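You operate a simulated robot arm through the tools that you are given. There is no shell and no other tool. Be economical: measure what you need, move in short steps, check, and stop when the job is done.

You are at the controls of a simulated robot arm. One attempt, no reset.

## Task
Drain the water trap, then set the air line to 1.5 bar.
Fine: hose stays coupled; cock shut again; set it with the valve open, then shut the valve; line and test tube stay at that pressure.
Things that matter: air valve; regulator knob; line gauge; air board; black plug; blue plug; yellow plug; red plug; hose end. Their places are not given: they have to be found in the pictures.

Only the result counts: the job must be done as asked and must still hold three seconds after the hand-in. Knocking over, shifting, dropping, spilling or breaking anything else fails it.

## Robot
A 6-joint arm with a two-finger parallel gripper, fixed in place. Base frame: the origin is at the foot of the arm, x ahead of it, y to its left, z up. Units: mm, degrees, N and s.
With the tool pointing down near the work surface it reaches from about 460 to 880 mm from the base axis. Its first joint turns from -115.0 to 115.0 degrees. Payload 4.2 kg.
The tool frame sits at the grasp point between the pads (the TCP): z along the fingers, y along the line on which they close. The tips reach 23 mm beyond it. The gripper opens to 94 mm. The fingers are 38 mm wide and 10 mm thick; the gripper's body (54 by 96 mm) begins 39 mm behind the TCP.
Orientation is that of the tool frame in the base frame, as a unit quaternion [w, x, y, z]. With the fingers straight down and closing along the base's y, the tool's x points along the base's -x, its y along +y and its z along -z.

## Interface
- The arm moves only by the tool arm_command. Its argument "plan" is a list of rows, each an object (a shift or turn left out is 0, a gripper value left out holds the last) with "turn": the turn, a rotation vector about the tool's x, y, z in degrees, a list of three; "delta_pos": the shift along the tool's x, y, z in mm, a list of three; "jaw": the finger opening in mm, from 0 to 94. In form: [{"turn": [rx, ry, rz], "delta_pos": [dx, dy, dz], "jaw": jaw}, ...]. A call has 1 to 10 rows; each row is the pose to reach, as a shift and turn from the pose commanded when the call began, along the tool's axes at that moment. Rows are played at 5 a second. More than 50 mm and 8.6 degrees between two rows, or a gripper value outside its range, and nothing of the call is played. Where a pose cannot be reached the arm comes as near as it can. A force on the tool above 60 N (or 10 N above the force at the start of the call, whichever is more), or a blocked arm, ends the call early, and 0.2 s more pass. Each finger travels about 108 mm/s and halts on what it meets, pressing with about 25 N; the grip force reading is that of the motor and also rises with nothing between the fingers. The clock runs only during rows and for 0.2 s after the last one: add rows that repeat a pose to give the fingers time. It gives the time, the measured TCP pose, the force on the tool (base axes), the opening and the grip force at its end, in the units of the frame above (readings bear some noise).
- Cameras (640 x 400 px; columns grow to the right, rows downward): "scene" is fixed at [50.8, 649.2, 2025.9]; the picture's right is [-0.86, -0.51, 0.00], its down [-0.25, 0.43, -0.87] and it looks along [0.44, -0.75, -0.49] (base axes); focal length 330 px, centre (320, 200). "wrist" rides on the gripper at [-39, 0, -44] in the tool frame; the picture's right is [0.00, -1.00, 0.00], its down [0.97, 0.00, -0.24] and it looks along [0.24, 0.00, 0.97] (tool axes); focal length 218 px, centre (320, 200).
- get_image(camera): a new picture of that camera. No time passes.
- slide_trunk(by): slides the trunk up (or, below 0, down) by that many mm; the arm rides with it, the base frame stays. It gives what a move gives, with no picture.
- locate(camera, pixels): there is no depth. For up to 12 entries [column, row, z] of the newest picture of that camera ("zoom" is the newest enlarged one), the place [x, y] in the base frame at which the ray of that pixel passes the height z, good to about 2 mm. No time passes.
- zoom(camera, box): a new picture of the part [left, top, right, bottom] of that camera's present view, enlarged. No time passes.
- close_job(): hands the job in; it is judged then, once.

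Keep the steps short. Do not move on a guess: measure, check each grasp and each placing, and mend mistakes. In all there are 80 turns and 54 pictures (those below and enlarged ones count). Leave the gripper open and the arm clear of the work at the hand-in unless told otherwise, and finish with a single line.

The tools are called after ">>>" by a JSON object that holds its "method" and its "body". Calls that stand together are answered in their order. arm_command: Moves the arm, as the interface text tells. Its arguments: {"type":"object","properties":{"plan":{"type":"array"}},"required":["plan"]} The other tools are called the same way: slide_trunk (by) slides the trunk up or down; get_image (camera) takes a picture; locate (camera, pixels) gives the place at which the rays of pixels pass given heights; zoom (camera, box) takes an enlarged picture of a part of a camera's view; close_job () hands the job in.

At the start:

```text
time: 0.0
eef_pos: [463.5, -385.0, 1567.0]
orientation: [0.0, 0.0, 1.0, 0.0]
force: [1.3, -0.2, -0.8]
width: 93.8
gripper_force: 0.1
trunk travel left (down, up): [-955.0, 35.0]
```

scene: 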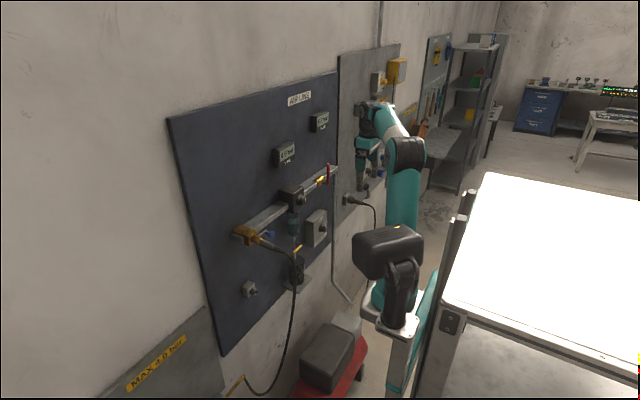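
wrist: 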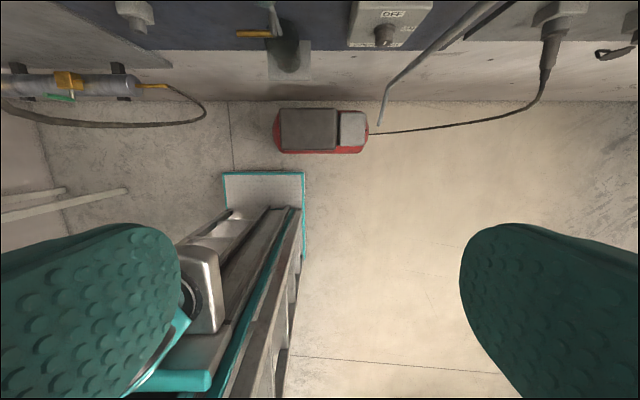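

The air board is left of the arm in the scene picture (columns 170-340). I'll enlarge it to identify the parts.

>>> {"method": "zoom", "body": {"camera": "scene", "box": [220, 140, 350, 220]}}

>>> {"method": "zoom", "body": {"camera": "scene", "box": [220, 210, 350, 310]}}

>>> {"method": "zoom", "body": {"camera": "scene", "box": [90, 290, 310, 400]}}

```text
4.92 times, centred on (285, 180) of scene
```

zoom: 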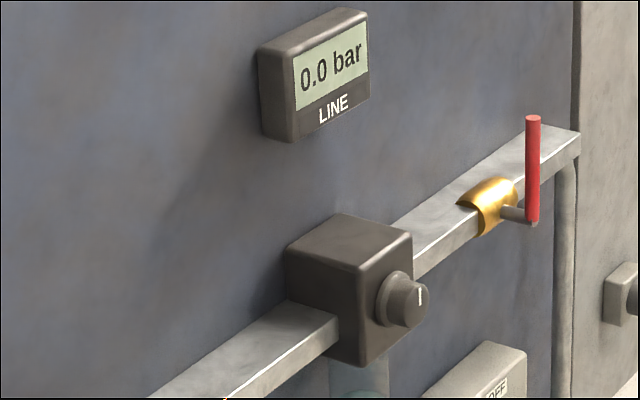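

```text
4.00 times, centred on (285, 260) of scene
```

zoom: 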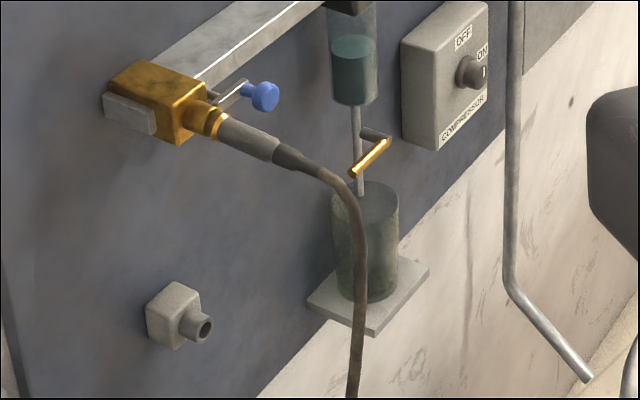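

```text
2.91 times, centred on (200, 345) of scene
```

zoom: 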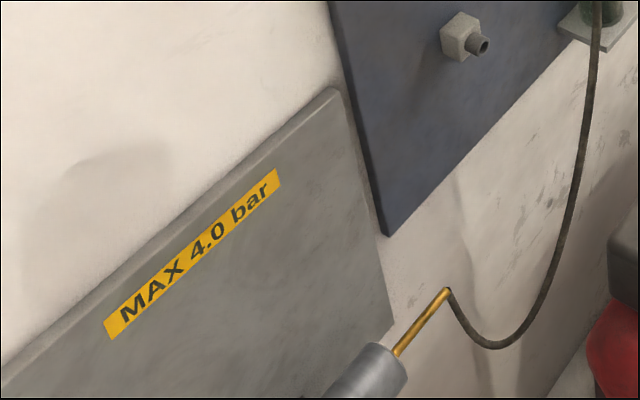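

>>> {"method": "zoom", "body": {"camera": "scene", "box": [270, 80, 350, 130]}}

>>> {"method": "zoom", "body": {"camera": "scene", "box": [330, 40, 450, 220]}}

>>> {"method": "zoom", "body": {"camera": "wrist", "box": [200, 0, 640, 160]}}

```text
8.00 times, centred on (310, 105) of scene
```

zoom: 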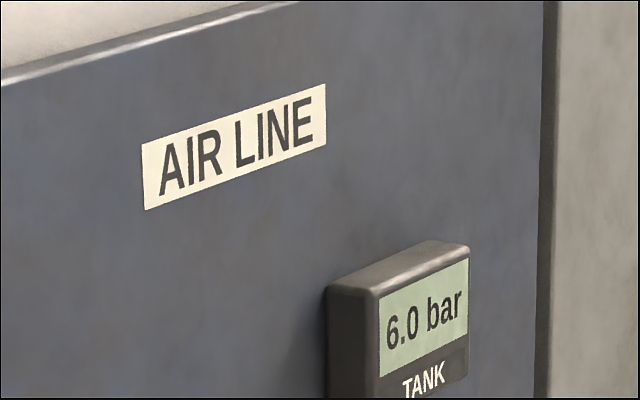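

```text
2.22 times, centred on (390, 130) of scene
```

zoom: 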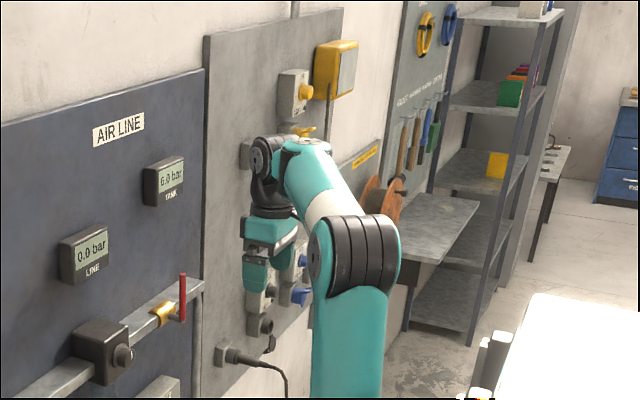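

```text
1.45 times, centred on (420, 80) of wrist
```

zoom: 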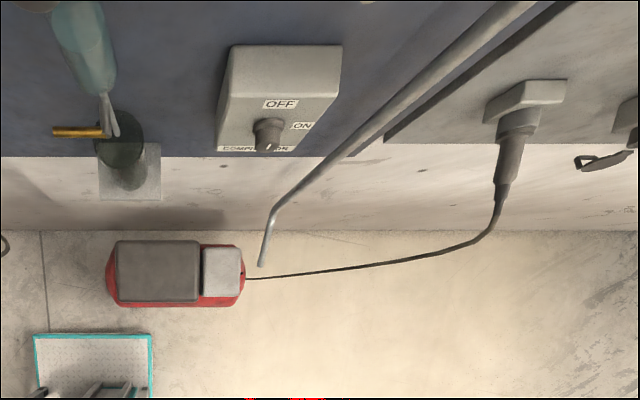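

The board faces the robot: it lies toward +x. By triangulation the drain cock's handle is at about (700, -234..-297, 1157), and it is horizontal, so the cock is shut. The red air-valve lever stands upright across the line, so that is shut too. Line reads 0.0 bar, tank 6.0 bar. Next I'll turn the tool to point at the board, along +x.

>>> {"method": "arm_command", "body": {"plan": [{"turn": [0, -8.5, 0]}, {"turn": [0, -17, 0]}, {"turn": [0, -25.5, 0]}, {"turn": [0, -34, 0]}, {"turn": [0, -42.5, 0]}, {"turn": [0, -51, 0]}, {"turn": [0, -59.5, 0]}, {"turn": [0, -68, 0]}, {"turn": [0, -76.5, 0]}, {"turn": [0, -85, 0]}]}}

```text
time: 2.2
eef_pos: [499.1, -384.9, 1564.4]
orientation: [0.675, 0.003, 0.738, -0.004]
force: [-0.3, -0.3, 0.1]
width: 93.7
gripper_force: 0.1
out of reach, approached as far as the arm can: row 1, 9, 10
trunk travel left (down, up): [-955.0, 35.0]
```

The tool is nearly level but the reach is marginal at this height. I'll complete the turn and look through the wrist camera.

>>> {"method": "arm_command", "body": {"plan": [{"turn": [0, -5, 0], "delta_pos": [0, 0, 10]}, {"turn": [0, -5, 0], "delta_pos": [0, 0, 10]}]}}

>>> {"method": "get_image", "body": {"camera": "wrist"}}

>>> {"method": "get_image", "body": {"camera": "scene"}}

```text
time: 2.8
eef_pos: [524.1, -383.2, 1563.5]
orientation: [0.706, 0.001, 0.708, -0.002]
force: [0.6, 0.3, 0.0]
width: 93.8
gripper_force: 0.0
out of reach, approached as far as the arm can: row 1, 2
trunk travel left (down, up): [-955.0, 35.0]
```

```text
45 pictures are left
```

wrist: 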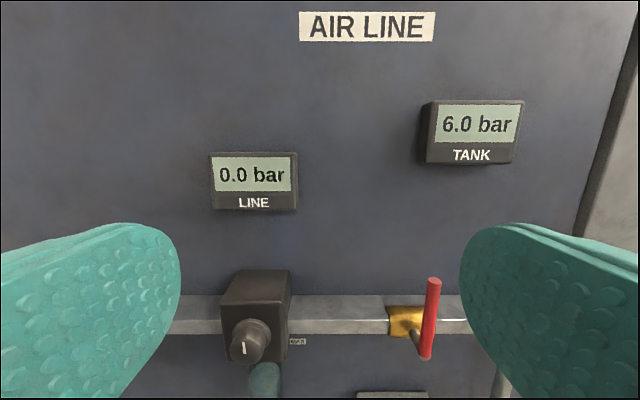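

```text
44 pictures are left
```

scene: 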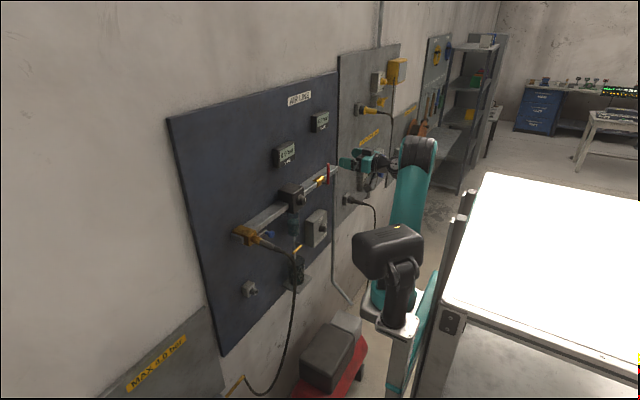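

The tool now points at the board. The regulator knob shows at (245,345) and the red lever at (430,318) with its pivot near (415,338). I'll slide the trunk down to bring the tool level with the parts.

>>> {"method": "slide_trunk", "body": {"by": -200}}

>>> {"method": "get_image", "body": {"camera": "wrist"}}

```text
time: 5.0
eef_pos: [523.3, -382.5, 1363.8]
orientation: [0.706, 0.001, 0.708, -0.002]
force: [0.3, 0.0, 0.9]
width: 93.9
gripper_force: 0.1
trunk travel left (down, up): [-755.0, 235.0]
```

```text
43 pictures are left
```

wrist: 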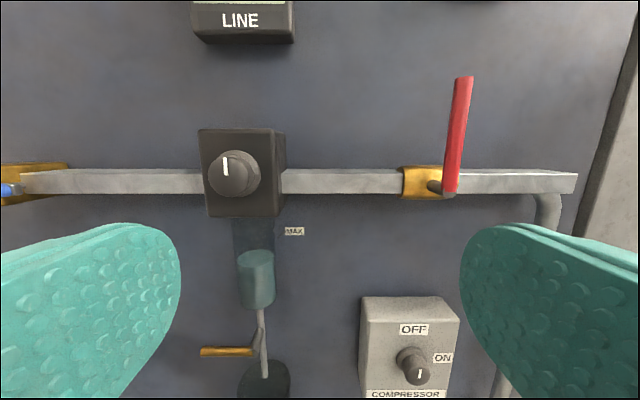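

Triangulating between the two wrist pictures gives:
- regulator knob front: about (675, -303, 1381)
- red lever: x≈687, y≈-507, pivot z≈1365, tip z≈1460
- cock handle: y from -298 (pivot) to -234, x≈700, z≈1152

Next I'll lower to the cock and move left to view it.

>>> {"method": "slide_trunk", "body": {"by": -180}}

>>> {"method": "arm_command", "body": {"plan": [{"delta_pos": [0, 30, 0]}, {"delta_pos": [0, 60, 0]}, {"delta_pos": [0, 90, 0]}, {"delta_pos": [0, 120, 0]}, {"delta_pos": [0, 120, 0]}]}}

>>> {"method": "get_image", "body": {"camera": "wrist"}}

```text
time: 7.0
eef_pos: [524.3, -383.4, 1184.4]
orientation: [0.706, 0.001, 0.708, -0.001]
force: [-0.5, 0.0, 0.2]
width: 94.0
gripper_force: 0.1
trunk travel left (down, up): [-575.0, 415.0]
```

```text
time: 8.2
eef_pos: [523.4, -263.3, 1185.6]
orientation: [0.705, 0.0, 0.709, 0.0]
force: [-0.4, -0.4, -0.1]
width: 94.1
gripper_force: 0.0
trunk travel left (down, up): [-575.0, 415.0]
```

```text
42 pictures are left
```

wrist: 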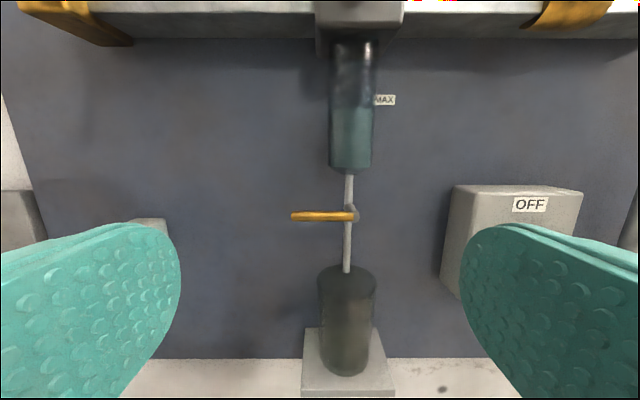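

I'm looking straight at the cock. The handle runs (291,216) to (356,216), so its pivot is at y≈-301, z≈1152 and its tip at y≈-232. The bowl and cup fronts are at x≈715-720, so the tips must stay short of x≈710. I'll roll the tool 90° so the jaws close vertically, and drop to handle height.

>>> {"method": "arm_command", "body": {"plan": [{"turn": [0, 0, -8.5], "jaw": 50}, {"turn": [0, 0, -17]}, {"turn": [0, 0, -25.5]}, {"turn": [0, 0, -34]}, {"turn": [0, 0, -42.5]}, {"turn": [0, 0, -51], "delta_pos": [10, 3, 0]}, {"turn": [0, 0, -59.5], "delta_pos": [20, 7, 0]}, {"turn": [0, 0, -68], "delta_pos": [33, 7, 0]}, {"turn": [0, 0, -76.5], "delta_pos": [33, 7, 0]}, {"turn": [0, 0, -85], "delta_pos": [33, 7, 0]}]}}

>>> {"method": "arm_command", "body": {"plan": [{"turn": [0, 0, -5], "delta_pos": [0, 0, 40]}, {"turn": [0, 0, -5], "delta_pos": [0, 0, 80]}, {"turn": [0, 0, -5], "delta_pos": [0, 0, 100]}, {"turn": [0, 0, -5], "delta_pos": [0, 0, 100]}]}}

>>> {"method": "get_image", "body": {"camera": "wrist"}}

```text
time: 10.4
eef_pos: [529.3, -263.2, 1157.8]
orientation: [0.518, -0.479, 0.523, -0.478]
force: [0.7, 0.3, 0.6]
width: 50.3
gripper_force: 0.1
out of reach, approached as far as the arm can: row 8, 9, 10
trunk travel left (down, up): [-575.0, 415.0]
```

```text
time: 11.4
eef_pos: [628.5, -262.9, 1157.3]
orientation: [0.498, -0.499, 0.502, -0.501]
force: [0.2, -0.5, -0.9]
width: 50.0
gripper_force: 0.0
trunk travel left (down, up): [-575.0, 415.0]
```

```text
41 pictures are left
```

wrist: 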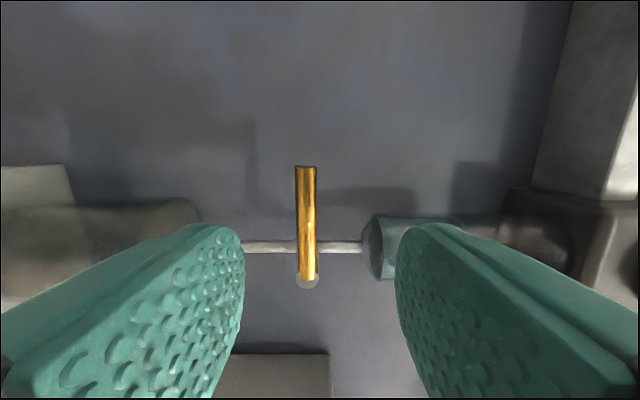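

The handle sits between the fingers in the picture, from (306,167) to (307,285), at z≈1150. I'll shift 7 mm down and advance until the tips are at x≈708, then close.

>>> {"method": "arm_command", "body": {"plan": [{"delta_pos": [-5, 7, 20]}, {"delta_pos": [-5, 7, 40]}, {"delta_pos": [-5, 7, 57]}, {"delta_pos": [-5, 7, 57]}, {"delta_pos": [-5, 7, 57], "jaw": 4}, {"delta_pos": [-5, 7, 57], "jaw": 4}, {"delta_pos": [-5, 7, 57], "jaw": 4}]}}

>>> {"method": "get_image", "body": {"camera": "wrist"}}

```text
time: 13.0
eef_pos: [685.9, -259.1, 1150.3]
orientation: [0.497, -0.501, 0.503, -0.5]
force: [0.5, 1.2, -3.9]
width: 11.5
gripper_force: 44.6
trunk travel left (down, up): [-575.0, 415.0]
```

```text
40 pictures are left
```

wrist: 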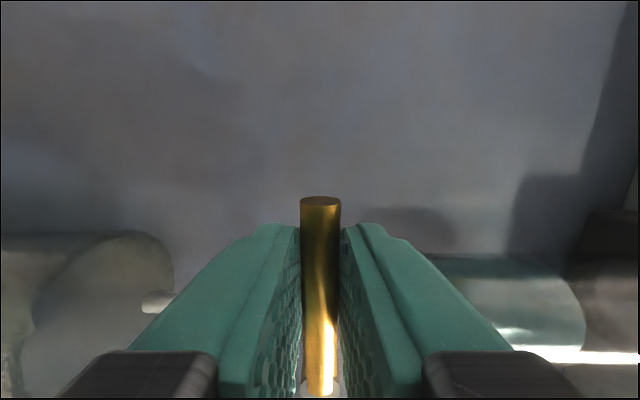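

The handle is gripped at 11.5 mm opening. I'll try a small swing downward about the pivot and read the force.

>>> {"method": "arm_command", "body": {"plan": [{"turn": [0, 0, -4], "delta_pos": [0.1, 3.1, 0]}, {"turn": [0, 0, -8], "delta_pos": [0.4, 6.1, 0]}, {"turn": [0, 0, -8], "delta_pos": [0.4, 6.1, 0]}]}}

```text
time: 13.8
eef_pos: [685.6, -259.1, 1144.9]
orientation: [-0.461, 0.534, -0.466, 0.534]
force: [0.5, -1.3, -3.5]
width: 11.6
gripper_force: 44.8
trunk travel left (down, up): [-575.0, 415.0]
```

It moved with little force. I'll continue the arc toward vertical.

>>> {"method": "arm_command", "body": {"plan": [{"turn": [0, 0, -8.2], "delta_pos": [0.45, 6.28, 0]}, {"turn": [0, 0, -16.4], "delta_pos": [1.79, 12.42, 0]}, {"turn": [0, 0, -24.6], "delta_pos": [3.99, 18.32, 0]}, {"turn": [0, 0, -32.8], "delta_pos": [7.02, 23.84, 0]}, {"turn": [0, 0, -41], "delta_pos": [10.8, 28.87, 0]}, {"turn": [0, 0, -41], "delta_pos": [10.8, 28.87, 0]}]}}

>>> {"method": "zoom", "body": {"camera": "scene", "box": [240, 200, 350, 300]}}

```text
time: 15.1
eef_pos: [695.6, -275.1, 1122.9]
orientation: [-0.239, 0.669, -0.263, 0.653]
force: [-22.5, -19.0, -11.1]
width: 11.5
gripper_force: 44.8
out of reach, approached as far as the arm can: row 5, 6
trunk travel left (down, up): [-575.0, 415.0]
stopped in row 6: the force on the tool passed its limit (the readings are from after the stop); the commanded pose is now the measured one
```

```text
4.00 times, centred on (295, 250) of scene
```

zoom: 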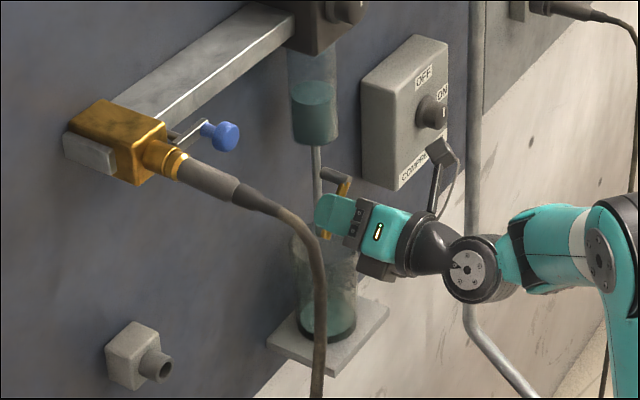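

The cock is partly open at about 45° and water is running into the cup, but the wrist reached a limit and the tool crept forward to x=696. I'll back off 9 mm and hold while it drains.

>>> {"method": "arm_command", "body": {"plan": [{"delta_pos": [0, 0, -5]}, {"delta_pos": [0, 0, -9]}, {"delta_pos": [0, 0, -9]}, {"delta_pos": [0, 0, -9]}, {"delta_pos": [0, 0, -9]}]}}

>>> {"method": "zoom", "body": {"camera": "scene", "box": [260, 200, 340, 300]}}

```text
time: 16.3
eef_pos: [690.8, -273.9, 1121.7]
orientation: [-0.239, 0.671, -0.264, 0.65]
force: [33.7, -28.8, -25.8]
width: 11.8
gripper_force: 44.8
trunk travel left (down, up): [-575.0, 415.0]
```

```text
4.00 times, centred on (300, 250) of scene
```

zoom: 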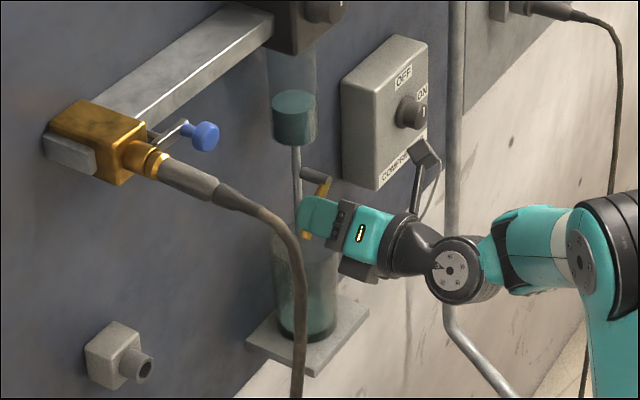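

The bowl is draining. The grip is under side load, so I'll open the jaws and back away straight.

>>> {"method": "arm_command", "body": {"plan": [{"jaw": 40}, {"jaw": 40}, {"jaw": 40, "delta_pos": [0, 0, -30]}, {"jaw": 40, "delta_pos": [0, 0, -70]}, {"jaw": 40, "delta_pos": [0, 0, -70]}]}}

>>> {"method": "get_image", "body": {"camera": "wrist"}}

>>> {"method": "zoom", "body": {"camera": "scene", "box": [260, 200, 340, 300]}}

```text
time: 17.5
eef_pos: [635.2, -259.8, 1157.3]
orientation: [-0.242, 0.669, -0.261, 0.652]
force: [0.2, -0.4, 0.4]
width: 40.0
gripper_force: 0.0
out of reach, approached as far as the arm can: row 3, 4, 5
trunk travel left (down, up): [-575.0, 415.0]
```

```text
37 pictures are left
```

wrist: 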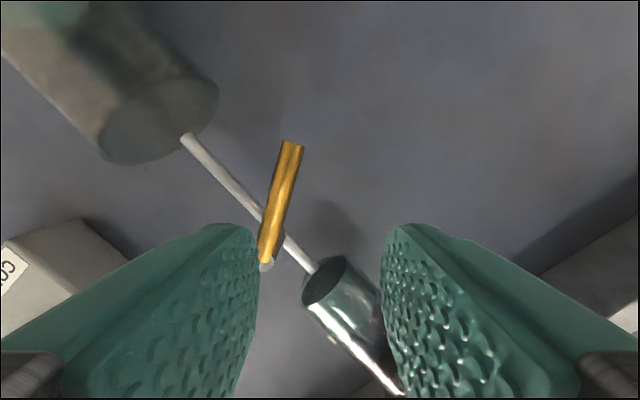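

```text
4.00 times, centred on (300, 250) of scene
```

zoom: 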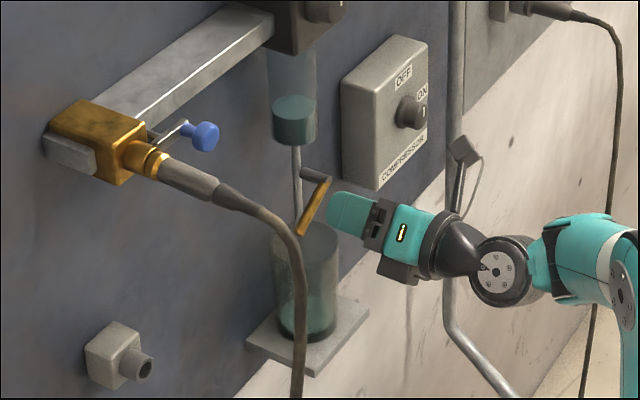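

Water is still running out with the handle well open. While it drains I'll roll the tool back to level (about +138°), a little further from the board.

>>> {"method": "arm_command", "body": {"plan": [{"turn": [0, 0, 8.5], "delta_pos": [0, 0, -10]}, {"turn": [0, 0, 17], "delta_pos": [0, 0, -20]}, {"turn": [0, 0, 25.5], "delta_pos": [0, 0, -20]}, {"turn": [0, 0, 34], "delta_pos": [0, 0, -20]}, {"turn": [0, 0, 42.5], "delta_pos": [0, 0, -20]}, {"turn": [0, 0, 51], "delta_pos": [0, 0, -20]}, {"turn": [0, 0, 59.5], "delta_pos": [0, 0, -20]}, {"turn": [0, 0, 68], "delta_pos": [0, 0, -20]}, {"turn": [0, 0, 76.5], "delta_pos": [0, 0, -20]}, {"turn": [0, 0, 85], "delta_pos": [0, 0, -20]}]}}

>>> {"method": "arm_command", "body": {"plan": [{"turn": [0, 0, 8.5]}, {"turn": [0, 0, 17]}, {"turn": [0, 0, 25.5]}, {"turn": [0, 0, 34]}, {"turn": [0, 0, 42.5]}, {"turn": [0, 0, 51]}, {"turn": [0, 0, 53]}, {"turn": [0, 0, 53]}]}}

>>> {"method": "get_image", "body": {"camera": "wrist"}}

```text
time: 19.7
eef_pos: [614.7, -259.1, 1157.1]
orientation: [0.62, -0.318, 0.644, -0.318]
force: [0.3, -0.1, 1.2]
width: 39.8
gripper_force: 0.0
trunk travel left (down, up): [-575.0, 415.0]
```

```text
time: 21.5
eef_pos: [614.3, -260.3, 1156.9]
orientation: [0.696, 0.002, 0.718, -0.007]
force: [0.2, -0.1, 0.2]
width: 40.1
gripper_force: 0.0
trunk travel left (down, up): [-575.0, 415.0]
```

```text
35 pictures are left
```

wrist: 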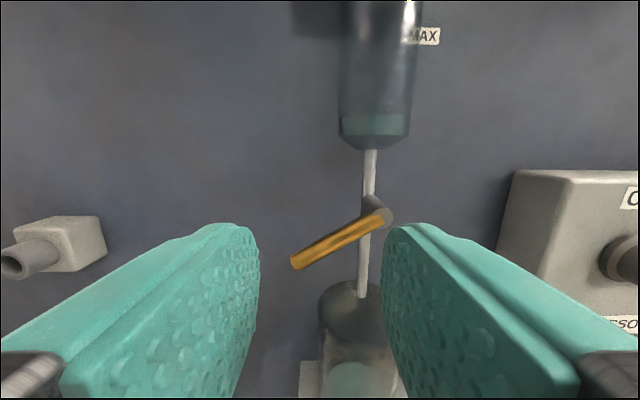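

The handle rests about 30° open and the bowl is nearly empty. I'll wait two seconds while correcting a 1.8° pitch error.

>>> {"method": "arm_command", "body": {"plan": [{"turn": [0, -1.8, 0]}, {"turn": [0, -1.8, 0]}, {"turn": [0, -1.8, 0]}, {"turn": [0, -1.8, 0]}, {"turn": [0, -1.8, 0]}, {"turn": [0, -1.8, 0]}, {"turn": [0, -1.8, 0]}, {"turn": [0, -1.8, 0]}, {"turn": [0, -1.8, 0]}, {"turn": [0, -1.8, 0]}]}}

>>> {"method": "zoom", "body": {"camera": "wrist", "box": [260, 60, 460, 260]}}

```text
time: 23.7
eef_pos: [614.6, -259.8, 1158.1]
orientation: [0.707, 0.003, 0.707, -0.009]
force: [0.7, 0.1, -0.1]
width: 40.1
gripper_force: 0.1
trunk travel left (down, up): [-575.0, 415.0]
```

```text
2.00 times, centred on (360, 160) of wrist
```

zoom: 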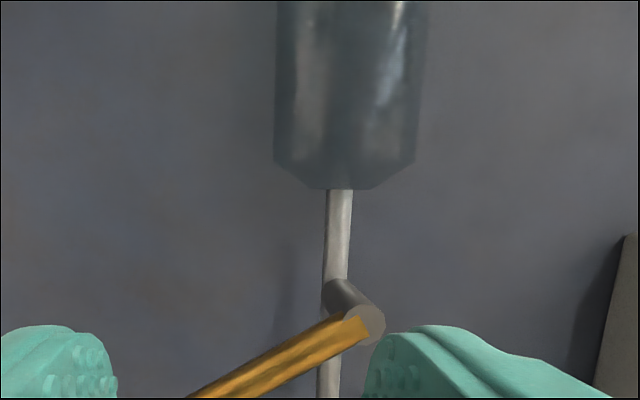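

The bowl is empty. The handle's tip is about 34 mm below the pivot. I'll close the jaws, go under the handle at y≈-255, then lift it to horizontal.

>>> {"method": "arm_command", "body": {"plan": [{"delta_pos": [40, 5, 0], "jaw": 0}, {"delta_pos": [78, 5, 0]}, {"delta_pos": [78, 5, 0]}, {"delta_pos": [78, 5, 0]}]}}

>>> {"method": "arm_command", "body": {"plan": [{"delta_pos": [0, 0, 30]}, {"delta_pos": [0, 0, 50]}, {"delta_pos": [0, 0, 68]}, {"delta_pos": [0, 0, 68]}]}}

>>> {"method": "get_image", "body": {"camera": "wrist"}}

```text
time: 24.7
eef_pos: [614.5, -254.9, 1078.4]
orientation: [0.707, 0.002, 0.707, -0.009]
force: [0.1, 0.0, 0.9]
width: 0.1
gripper_force: 24.6
trunk travel left (down, up): [-575.0, 415.0]
```

```text
time: 25.7
eef_pos: [682.2, -256.1, 1077.1]
orientation: [0.707, 0.002, 0.707, -0.008]
force: [0.2, 1.0, 0.3]
width: 0.0
gripper_force: 24.7
trunk travel left (down, up): [-575.0, 415.0]
```

```text
33 pictures are left
```

wrist: 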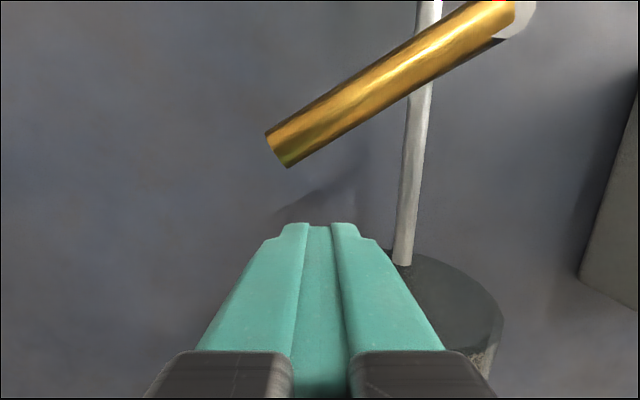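

The fingers are below the handle and clear of the cup on the right. I'll lift in steps.

>>> {"method": "arm_command", "body": {"plan": [{"delta_pos": [-12, 0, 0]}, {"delta_pos": [-22, 0, 0]}, {"delta_pos": [-30, 0, 0]}, {"delta_pos": [-38, 0, 0]}, {"delta_pos": [-44, 0, 0]}, {"delta_pos": [-44, 0, 0]}]}}

>>> {"method": "get_image", "body": {"camera": "wrist"}}

```text
time: 27.1
eef_pos: [682.5, -255.4, 1123.4]
orientation: [0.707, 0.002, 0.707, -0.008]
force: [-0.2, 0.0, 0.0]
width: 0.0
gripper_force: 24.7
trunk travel left (down, up): [-575.0, 415.0]
```

```text
32 pictures are left
```

wrist: 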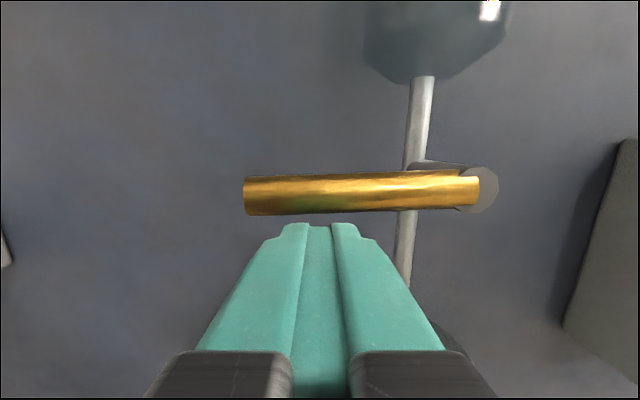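

The handle is within about 2-3° of horizontal. I'll nudge it another 4 mm, watching the force for the stop.

>>> {"method": "arm_command", "body": {"plan": [{"delta_pos": [-1.5, 0, 0]}, {"delta_pos": [-3, 0, 0]}, {"delta_pos": [-4, 0, 0]}, {"delta_pos": [-4, 0, 0]}]}}

>>> {"method": "get_image", "body": {"camera": "wrist"}}

```text
time: 28.1
eef_pos: [682.2, -256.0, 1126.6]
orientation: [0.706, 0.003, 0.708, -0.009]
force: [-5.1, 1.6, -13.3]
width: 0.0
gripper_force: 24.8
trunk travel left (down, up): [-575.0, 415.0]
```

```text
31 pictures are left
```

wrist: 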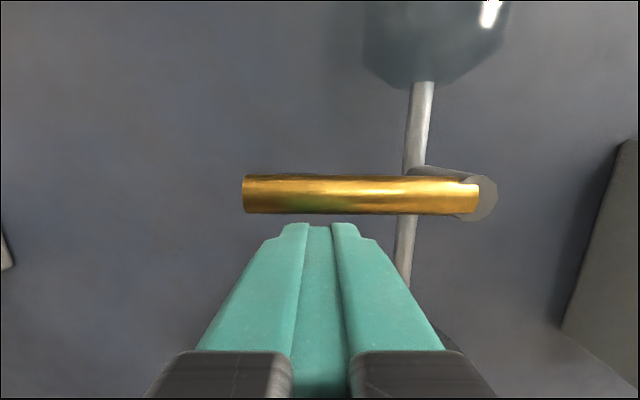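

The handle is horizontal and against its stop (13 N), so the cock is shut. I'll retreat and go up toward the air valve.

>>> {"method": "arm_command", "body": {"plan": [{"delta_pos": [5, 0, 0]}, {"delta_pos": [5, 0, -40]}, {"delta_pos": [5, 0, -80]}, {"delta_pos": [5, 0, -110]}, {"delta_pos": [5, 0, -110]}]}}

>>> {"method": "slide_trunk", "body": {"by": 290}}

>>> {"method": "arm_command", "body": {"plan": [{"delta_pos": [0, -45, 0], "jaw": 50}, {"delta_pos": [0, -90, 0]}, {"delta_pos": [0, -135, 0]}, {"delta_pos": [0, -180, 0]}, {"delta_pos": [0, -225, 0]}, {"delta_pos": [0, -251, 0]}, {"delta_pos": [0, -251, 0]}]}}

>>> {"method": "get_image", "body": {"camera": "wrist"}}

```text
time: 29.3
eef_pos: [575.3, -255.3, 1123.8]
orientation: [0.707, 0.002, 0.707, -0.009]
force: [0.3, 0.4, 0.4]
width: 0.0
gripper_force: 25.1
out of reach, approached as far as the arm can: row 4, 5
trunk travel left (down, up): [-575.0, 415.0]
```

```text
time: 32.2
eef_pos: [575.6, -258.3, 1413.5]
orientation: [0.707, 0.001, 0.707, -0.009]
force: [-0.2, 0.8, 0.0]
width: 0.0
gripper_force: 25.5
trunk travel left (down, up): [-865.0, 125.0]
```

```text
time: 33.9
eef_pos: [573.2, -508.8, 1416.6]
orientation: [0.707, 0.003, 0.707, -0.008]
force: [0.1, 0.5, -0.6]
width: 49.9
gripper_force: 0.0
trunk travel left (down, up): [-865.0, 125.0]
```

```text
30 pictures are left
```

wrist: 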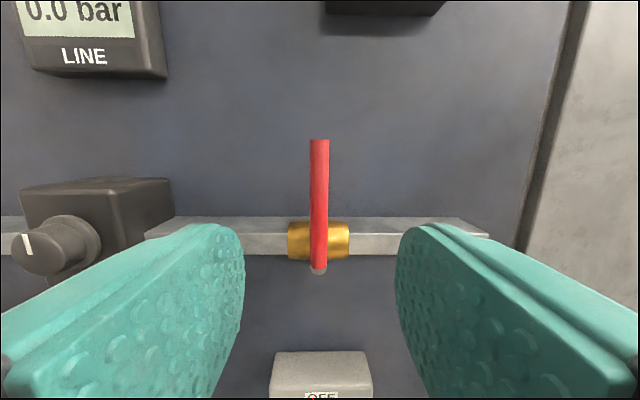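

The red lever is centred between the fingers. The regulator setting is unknown and the tube is rated 4 bar, so I'll wind the knob down before opening the valve. I'm moving in front of the knob at y≈-304, z≈1379.

>>> {"method": "arm_command", "body": {"plan": [{"delta_pos": [0, 45, 0], "jaw": 70}, {"delta_pos": [0, 90, 0]}, {"delta_pos": [10, 135, 0]}, {"delta_pos": [20, 175, 0]}, {"delta_pos": [37, 204, 0]}, {"delta_pos": [37, 204, 0], "turn": [0.9, 0, 0]}, {"delta_pos": [37, 204, 0], "turn": [0.9, 0, 0]}]}}

>>> {"method": "get_image", "body": {"camera": "wrist"}}

```text
time: 35.5
eef_pos: [574.6, -304.3, 1376.5]
orientation: [0.707, 0.007, 0.707, -0.013]
force: [-0.3, -0.6, 0.9]
width: 70.1
gripper_force: 0.0
trunk travel left (down, up): [-865.0, 125.0]
```

```text
29 pictures are left
```

wrist: 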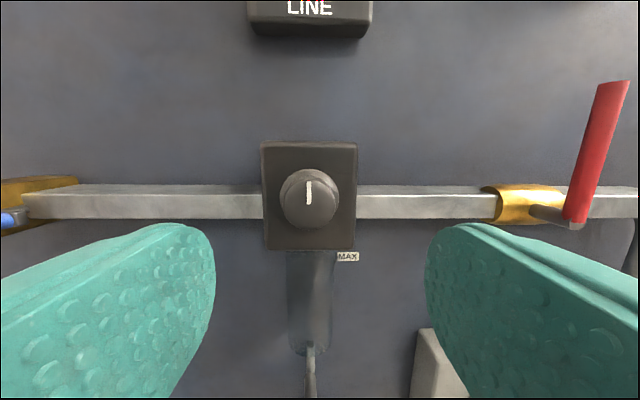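

The knob's tick points straight up at (308,193), with its centre at about y=-301, z=1378.5. I'll correct the yaw, centre, and advance with the tips to x≈688.

>>> {"method": "arm_command", "body": {"plan": [{"delta_pos": [-2, 3.5, 0], "turn": [-1.6, 0, 0], "jaw": 64}, {"delta_pos": [-2, 3.5, 40], "turn": [-1.6, 0, 0]}, {"delta_pos": [-2, 4, 75], "turn": [-1.6, 0, 0]}, {"delta_pos": [-2, 4, 91], "turn": [-1.6, 0, 0]}, {"delta_pos": [-2, 4, 91], "turn": [-1.6, 0, 0]}]}}

>>> {"method": "get_image", "body": {"camera": "wrist"}}

```text
time: 36.6
eef_pos: [666.9, -303.6, 1378.6]
orientation: [0.707, -0.003, 0.707, -0.004]
force: [0.1, 0.3, -0.1]
width: 64.1
gripper_force: 0.0
trunk travel left (down, up): [-865.0, 125.0]
```

```text
28 pictures are left
```

wrist: 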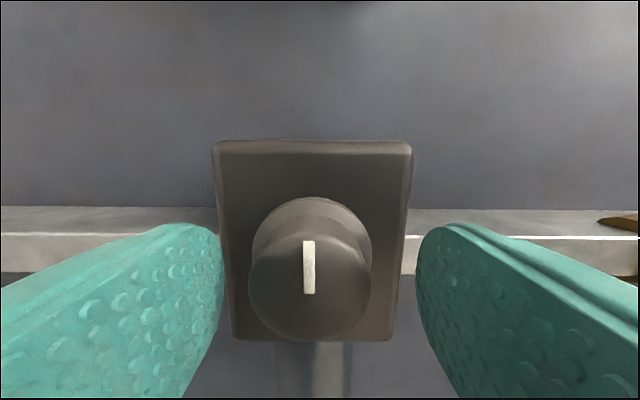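

The knob face is centred at (309,282), 3 mm left of the jaw centre. I'll shift and close.

>>> {"method": "arm_command", "body": {"plan": [{"delta_pos": [-1, 3, 0], "jaw": 64}, {"delta_pos": [-1, 3, 0], "jaw": 30}, {"delta_pos": [-1, 3, 0], "jaw": 30}, {"delta_pos": [-1, 3, 0], "jaw": 30}]}}

>>> {"method": "arm_command", "body": {"plan": [{"turn": [0, 0, -6]}, {"turn": [0, 0, -12]}, {"turn": [0, 0, -18]}, {"turn": [0, 0, -18]}]}}

>>> {"method": "get_image", "body": {"camera": "wrist"}}

```text
time: 37.6
eef_pos: [666.5, -300.0, 1381.2]
orientation: [0.707, -0.003, 0.707, -0.004]
force: [1.4, 0.0, 1.1]
width: 37.1
gripper_force: 44.7
trunk travel left (down, up): [-865.0, 125.0]
```

```text
time: 38.6
eef_pos: [666.2, -297.7, 1380.0]
orientation: [0.698, -0.114, 0.698, -0.114]
force: [-3.8, 8.9, -0.6]
width: 36.9
gripper_force: 45.4
trunk travel left (down, up): [-865.0, 125.0]
```

```text
27 pictures are left
```

wrist: 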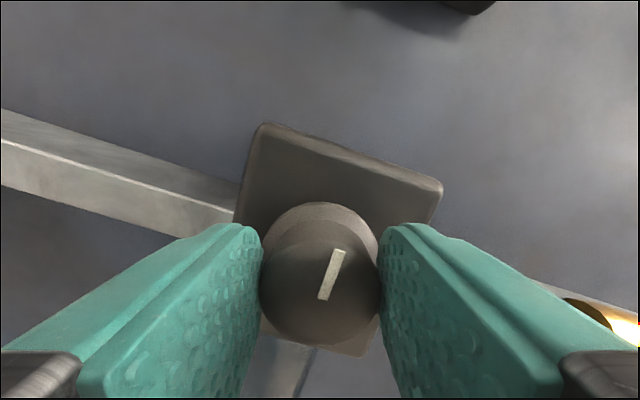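

The tool rolled -18° but the tick stayed upright, so the knob is already at its lower stop and the fingers slipped on it. It is safe to open the valve. I'll release, back off and go to the lever.

>>> {"method": "arm_command", "body": {"plan": [{"jaw": 64}, {"jaw": 64}, {"jaw": 64, "delta_pos": [0, 0, -40]}, {"jaw": 64, "delta_pos": [0, 0, -80], "turn": [0, 0, 8]}, {"jaw": 64, "delta_pos": [0, 0, -80], "turn": [0, 0, 16]}, {"jaw": 64, "delta_pos": [0, 0, -80], "turn": [0, 0, 18.4]}, {"jaw": 64, "delta_pos": [0, 0, -80], "turn": [0, 0, 18.4]}]}}

>>> {"method": "arm_command", "body": {"plan": [{"delta_pos": [0, -45, 0]}, {"delta_pos": [0, -90, 0]}, {"delta_pos": [-15, -135, 0]}, {"delta_pos": [-30, -180, 0]}, {"delta_pos": [-49, -210, 0], "jaw": 50}, {"delta_pos": [-49, -210, 0]}]}}

>>> {"method": "get_image", "body": {"camera": "wrist"}}

```text
time: 40.2
eef_pos: [586.7, -298.0, 1380.1]
orientation: [0.707, 0.001, 0.707, -0.001]
force: [-0.5, 0.0, 1.4]
width: 64.0
gripper_force: 0.1
trunk travel left (down, up): [-865.0, 125.0]
```

```text
time: 41.6
eef_pos: [586.8, -508.7, 1429.5]
orientation: [0.707, 0.001, 0.707, -0.002]
force: [0.8, -1.3, -0.3]
width: 50.0
gripper_force: 0.1
trunk travel left (down, up): [-865.0, 125.0]
```

```text
26 pictures are left
```

wrist: 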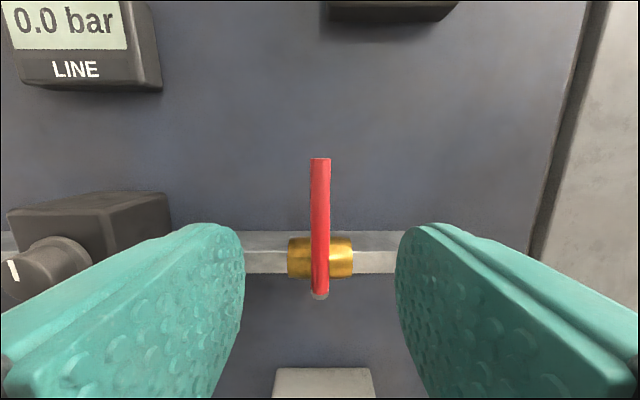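

The lever is centred. I'll advance and grip it, then test a small swing to the left.

>>> {"method": "arm_command", "body": {"plan": [{"delta_pos": [0, 0, 45]}, {"delta_pos": [0, 0, 80]}, {"delta_pos": [0, 0, 92]}, {"delta_pos": [0, 0, 92]}, {"delta_pos": [0, 0, 92], "jaw": 6}, {"delta_pos": [0, 0, 92], "jaw": 6}, {"delta_pos": [0, 0, 92], "jaw": 6}]}}

>>> {"method": "arm_command", "body": {"plan": [{"turn": [0, 0, -3], "delta_pos": [0.1, 3.4, 0]}, {"turn": [0, 0, -6], "delta_pos": [0.4, 6.9, 0]}, {"turn": [0, 0, -6], "delta_pos": [0.4, 6.9, 0]}]}}

>>> {"method": "get_image", "body": {"camera": "wrist"}}

```text
time: 43.2
eef_pos: [677.6, -509.5, 1429.0]
orientation: [0.707, -0.001, 0.707, -0.002]
force: [0.8, 3.8, -0.3]
width: 13.1
gripper_force: 45.5
trunk travel left (down, up): [-865.0, 125.0]
```

```text
time: 44.0
eef_pos: [678.8, -503.2, 1429.9]
orientation: [0.706, -0.038, 0.706, -0.037]
force: [-2.5, 5.0, -1.5]
width: 13.3
gripper_force: 45.4
trunk travel left (down, up): [-865.0, 125.0]
```

```text
25 pictures are left
```

wrist: 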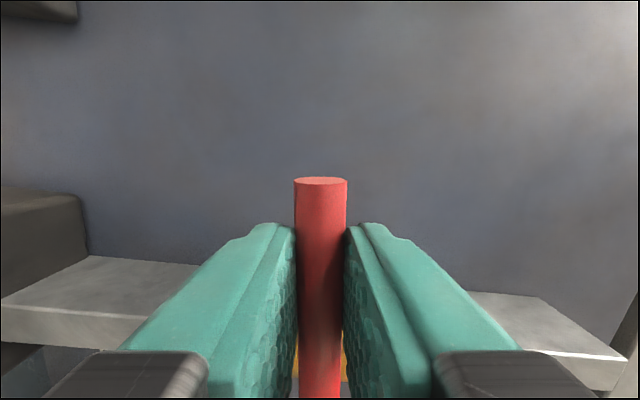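

The lever follows at 5 N. I'll continue the arc to about half way.

>>> {"method": "arm_command", "body": {"plan": [{"turn": [0, 0, -8.4], "delta_pos": [0.71, 9.64, 0]}, {"turn": [0, 0, -16.8], "delta_pos": [2.82, 19.08, 0]}, {"turn": [0, 0, -25.2], "delta_pos": [6.28, 28.1, 0]}, {"turn": [0, 0, -33.6], "delta_pos": [11.03, 36.5, 0]}, {"turn": [0, 0, -42], "delta_pos": [16.95, 44.16, 0]}, {"turn": [0, 0, -42], "delta_pos": [16.95, 44.16, 0]}]}}

>>> {"method": "zoom", "body": {"camera": "scene", "box": [260, 130, 370, 220]}}

```text
time: 45.5
eef_pos: [677.9, -458.9, 1408.1]
orientation: [0.645, -0.287, 0.646, -0.288]
force: [-12.8, 19.6, -10.7]
width: 13.4
gripper_force: 44.6
trunk travel left (down, up): [-865.0, 125.0]
```

```text
4.44 times, centred on (315, 175) of scene
```

zoom: 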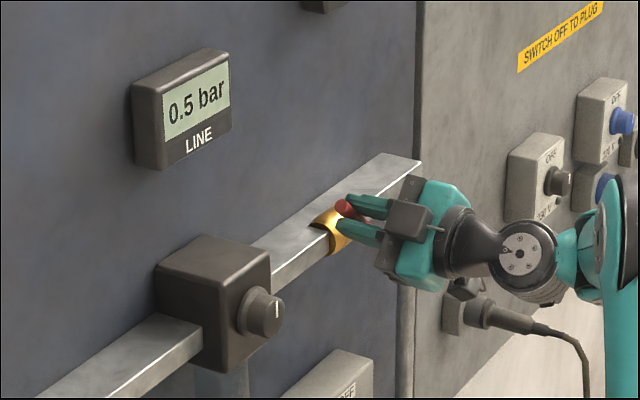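

Line reads 0.5 bar, so the valve is opening. I'll continue to horizontal.

>>> {"method": "arm_command", "body": {"plan": [{"turn": [0, 0, -8.4], "delta_pos": [0.71, 9.5, 0]}, {"turn": [0, 0, -16.8], "delta_pos": [2.8, 18.8, 0]}, {"turn": [0, 0, -25.2], "delta_pos": [6.2, 27.7, 0]}, {"turn": [0, 0, -33.6], "delta_pos": [10.9, 36, 0]}, {"turn": [0, 0, -41], "delta_pos": [16, 42.6, 0]}, {"turn": [0, 0, -41], "delta_pos": [16, 42.6, 0]}]}}

>>> {"method": "get_image", "body": {"camera": "wrist"}}

```text
time: 46.9
eef_pos: [678.6, -440.4, 1362.2]
orientation: [0.503, -0.499, 0.506, -0.492]
force: [-15.2, 27.9, -26.0]
width: 13.9
gripper_force: 44.7
trunk travel left (down, up): [-865.0, 125.0]
```

```text
23 pictures are left
```

wrist: 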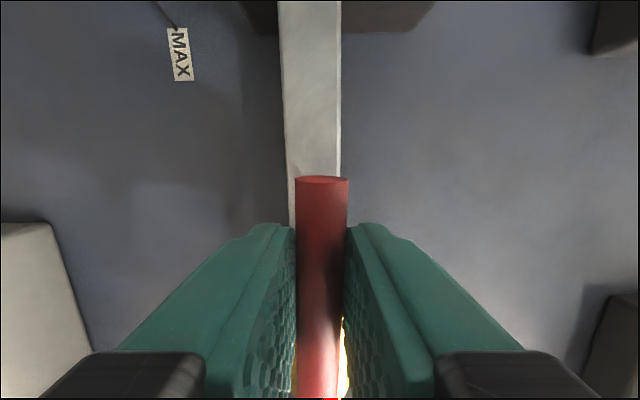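

The lever is horizontal, so the valve is open. I'll release, back off, and move in front of the knob keeping the -90° roll, which leaves plenty of clockwise travel.

>>> {"method": "arm_command", "body": {"plan": [{"jaw": 60}, {"jaw": 60}, {"jaw": 60, "delta_pos": [0, 0, -45]}, {"jaw": 60, "delta_pos": [0, 0, -85]}, {"jaw": 64, "delta_pos": [-45, -8, -85]}, {"jaw": 64, "delta_pos": [-90, -16, -85]}, {"jaw": 64, "delta_pos": [-138, -18, -85]}, {"jaw": 64, "delta_pos": [-138, -18, -85]}]}}

>>> {"method": "get_image", "body": {"camera": "wrist"}}

>>> {"method": "zoom", "body": {"camera": "scene", "box": [240, 120, 350, 200]}}

```text
time: 48.6
eef_pos: [593.5, -302.4, 1385.7]
orientation: [0.504, -0.496, 0.504, -0.496]
force: [0.2, 0.6, 0.2]
width: 63.8
gripper_force: 0.0
trunk travel left (down, up): [-865.0, 125.0]
```

```text
22 pictures are left
```

wrist: 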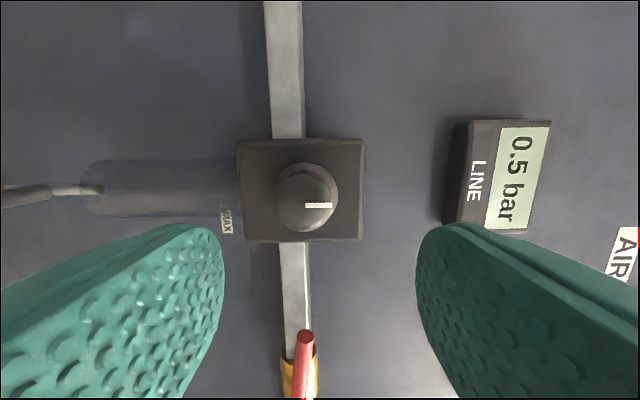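

```text
5.00 times, centred on (295, 160) of scene
```

zoom: 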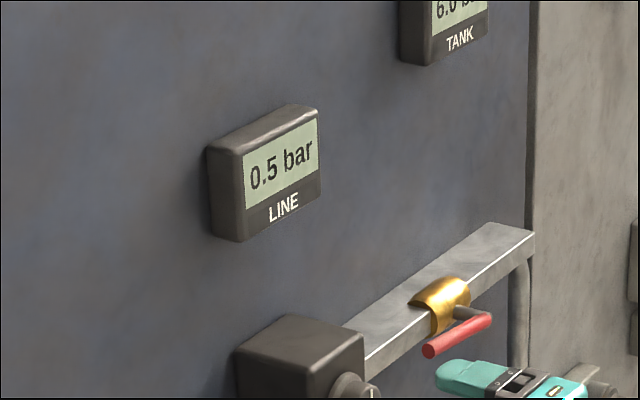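

The line holds steady at 0.5 bar with the valve fully open. I'll centre on the knob (y≈-298, z≈1378) and grip.

>>> {"method": "arm_command", "body": {"plan": [{"delta_pos": [-4, 7.5, 0]}, {"delta_pos": [-4, 7.5, 40]}, {"delta_pos": [-4, 7.5, 73]}, {"delta_pos": [-4, 7.5, 73]}, {"delta_pos": [-4, 7.5, 73], "jaw": 30}, {"delta_pos": [-4, 7.5, 73], "jaw": 30}, {"delta_pos": [-4, 7.5, 73], "jaw": 30}]}}

>>> {"method": "get_image", "body": {"camera": "wrist"}}

```text
time: 50.2
eef_pos: [667.3, -301.0, 1375.0]
orientation: [0.502, -0.497, 0.506, -0.495]
force: [-4.1, 2.9, -26.8]
width: 37.0
gripper_force: 44.8
trunk travel left (down, up): [-865.0, 125.0]
```

```text
20 pictures are left
```

wrist: 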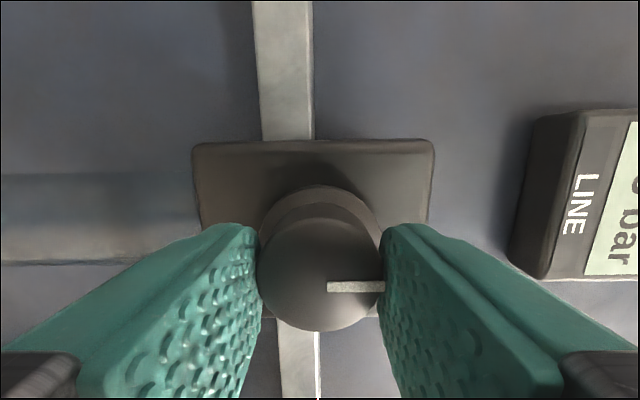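

Gripped, with 27 N vertical bias. I'll ease 2.5 mm down and turn the knob clockwise 16° as a test.

>>> {"method": "arm_command", "body": {"plan": [{"delta_pos": [0, 2.5, 0]}, {"delta_pos": [0, 2.5, 0], "turn": [0, 0, 5]}, {"delta_pos": [0, 2.5, 0], "turn": [0, 0, 10]}, {"delta_pos": [0, 2.5, 0], "turn": [0, 0, 16]}, {"delta_pos": [0, 2.5, 0], "turn": [0, 0, 16]}]}}

>>> {"method": "zoom", "body": {"camera": "scene", "box": [260, 135, 330, 215]}}

```text
time: 51.5
eef_pos: [666.9, -300.5, 1375.2]
orientation: [0.568, -0.421, 0.569, -0.42]
force: [0.5, 7.3, -20.3]
width: 36.9
gripper_force: 45.0
trunk travel left (down, up): [-865.0, 125.0]
```

```text
5.00 times, centred on (295, 175) of scene
```

zoom: 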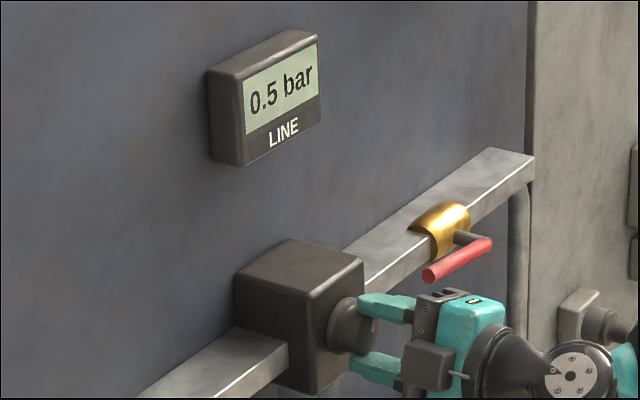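

Still 0.5 bar. I'll check in the wrist view whether the knob turned with the fingers.

>>> {"method": "get_image", "body": {"camera": "wrist"}}

```text
18 pictures are left
```

wrist: 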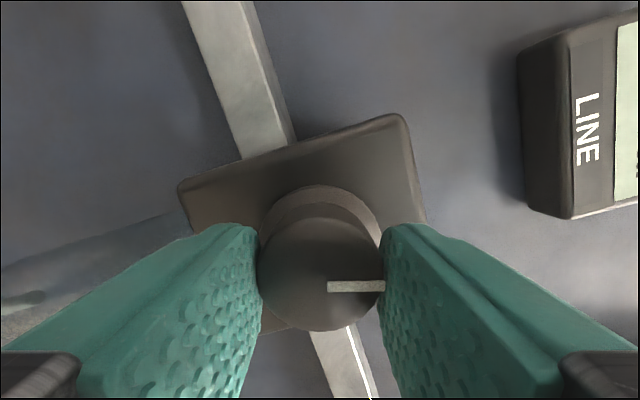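

The knob turned 16° with the fingers. Turning further by 16° and waiting a second.

>>> {"method": "arm_command", "body": {"plan": [{"turn": [0, 0, 6]}, {"turn": [0, 0, 12]}, {"turn": [0, 0, 16]}, {"turn": [0, 0, 16]}, {"turn": [0, 0, 16]}, {"turn": [0, 0, 16]}, {"turn": [0, 0, 16]}]}}

>>> {"method": "zoom", "body": {"camera": "scene", "box": [260, 135, 330, 215]}}

```text
time: 53.0
eef_pos: [667.5, -301.0, 1375.1]
orientation: [0.62, -0.34, 0.622, -0.338]
force: [-1.2, 11.5, -23.9]
width: 36.9
gripper_force: 44.9
trunk travel left (down, up): [-865.0, 125.0]
```

```text
5.00 times, centred on (295, 175) of scene
```

zoom: 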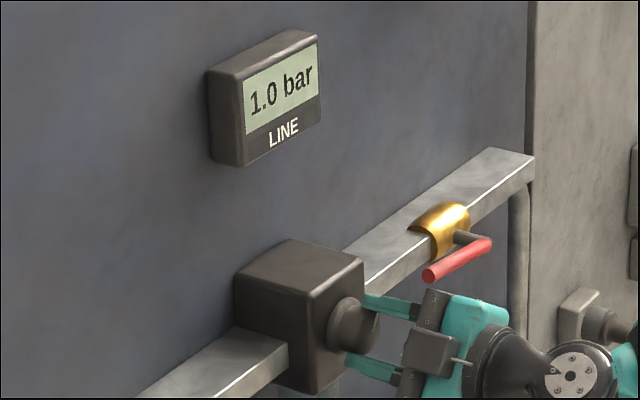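

Now 1.0 bar after about 32°; it seems to step 0.5 bar per ~30°. I'll turn another 14° and read.

>>> {"method": "arm_command", "body": {"plan": [{"turn": [0, 0, 7]}, {"turn": [0, 0, 14]}, {"turn": [0, 0, 14]}, {"turn": [0, 0, 14]}, {"turn": [0, 0, 14]}, {"turn": [0, 0, 14]}]}}

>>> {"method": "zoom", "body": {"camera": "scene", "box": [260, 135, 330, 215]}}

```text
time: 54.5
eef_pos: [666.6, -300.7, 1374.0]
orientation: [0.657, -0.26, 0.659, -0.26]
force: [0.2, 12.1, -26.2]
width: 37.0
gripper_force: 45.1
trunk travel left (down, up): [-865.0, 125.0]
```

```text
5.00 times, centred on (295, 175) of scene
```

zoom: 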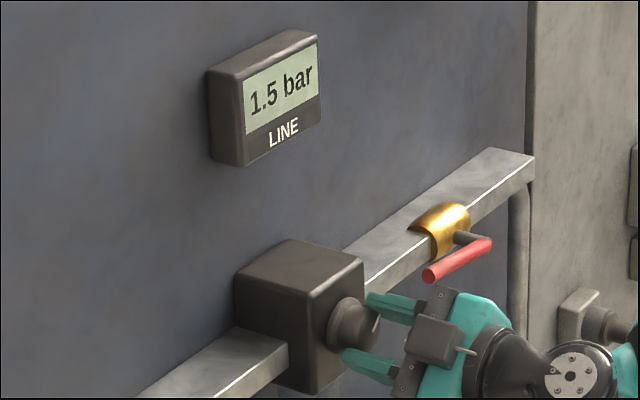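

1.5 bar. By the spacing, this is just past the switch-over, so I'll turn about 9° more toward the middle of the 1.5 step and re-read.

>>> {"method": "arm_command", "body": {"plan": [{"turn": [0, 0, 5]}, {"turn": [0, 0, 9]}, {"turn": [0, 0, 9]}, {"turn": [0, 0, 9]}, {"turn": [0, 0, 9]}, {"turn": [0, 0, 9]}, {"turn": [0, 0, 9]}]}}

>>> {"method": "zoom", "body": {"camera": "scene", "box": [260, 135, 330, 215]}}

```text
time: 56.0
eef_pos: [668.5, -300.9, 1373.5]
orientation: [0.675, -0.208, 0.678, -0.206]
force: [0.7, 18.0, -28.5]
width: 37.0
gripper_force: 45.0
trunk travel left (down, up): [-865.0, 125.0]
```

```text
5.00 times, centred on (295, 175) of scene
```

zoom: 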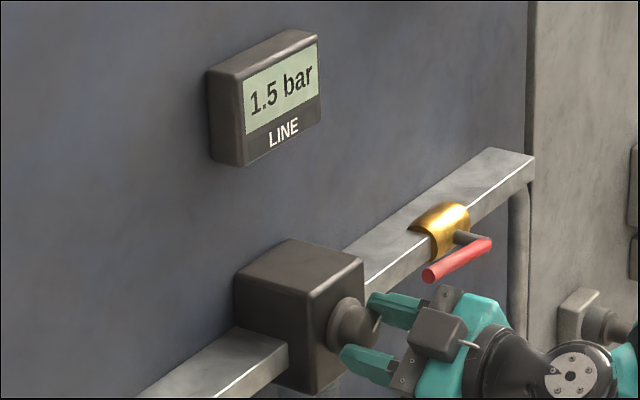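

It holds at 1.5 bar. I'll release, back off and read again.

>>> {"method": "arm_command", "body": {"plan": [{"jaw": 64}, {"jaw": 64}, {"jaw": 64, "delta_pos": [0, 0, -40]}, {"jaw": 64, "delta_pos": [0, 0, -80]}, {"turn": [0, 0, -8.5], "delta_pos": [0, 0, -80]}, {"turn": [0, 0, -17], "delta_pos": [0, 0, -80]}, {"turn": [0, 0, -25.5], "delta_pos": [0, 0, -80]}, {"turn": [0, 0, -34], "delta_pos": [0, 0, -80]}, {"turn": [0, 0, -42.5], "delta_pos": [0, 0, -80]}, {"turn": [0, 0, -51], "delta_pos": [0, 0, -80]}]}}

>>> {"method": "arm_command", "body": {"plan": [{"turn": [0, 0, -5]}, {"turn": [0, 0, -5]}]}}

>>> {"method": "get_image", "body": {"camera": "wrist"}}

```text
time: 58.2
eef_pos: [586.1, -303.3, 1375.4]
orientation: [0.52, -0.478, 0.521, -0.479]
force: [-0.6, -0.3, 0.1]
width: 63.7
gripper_force: 0.0
trunk travel left (down, up): [-865.0, 125.0]
```

```text
time: 58.9
eef_pos: [585.8, -301.7, 1374.3]
orientation: [-0.498, 0.5, -0.5, 0.501]
force: [-0.2, 0.0, 0.2]
width: 64.0
gripper_force: 0.1
trunk travel left (down, up): [-865.0, 125.0]
```

```text
14 pictures are left
```

wrist: 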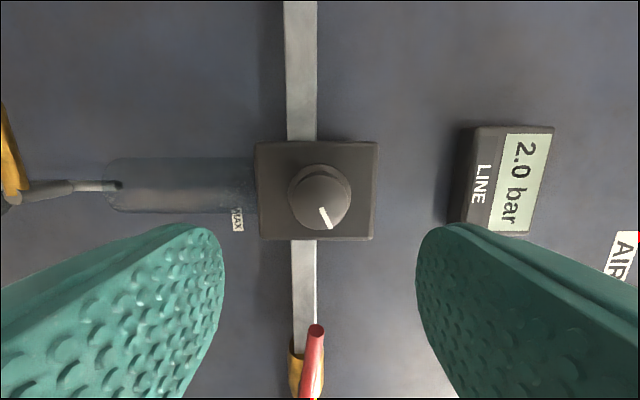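

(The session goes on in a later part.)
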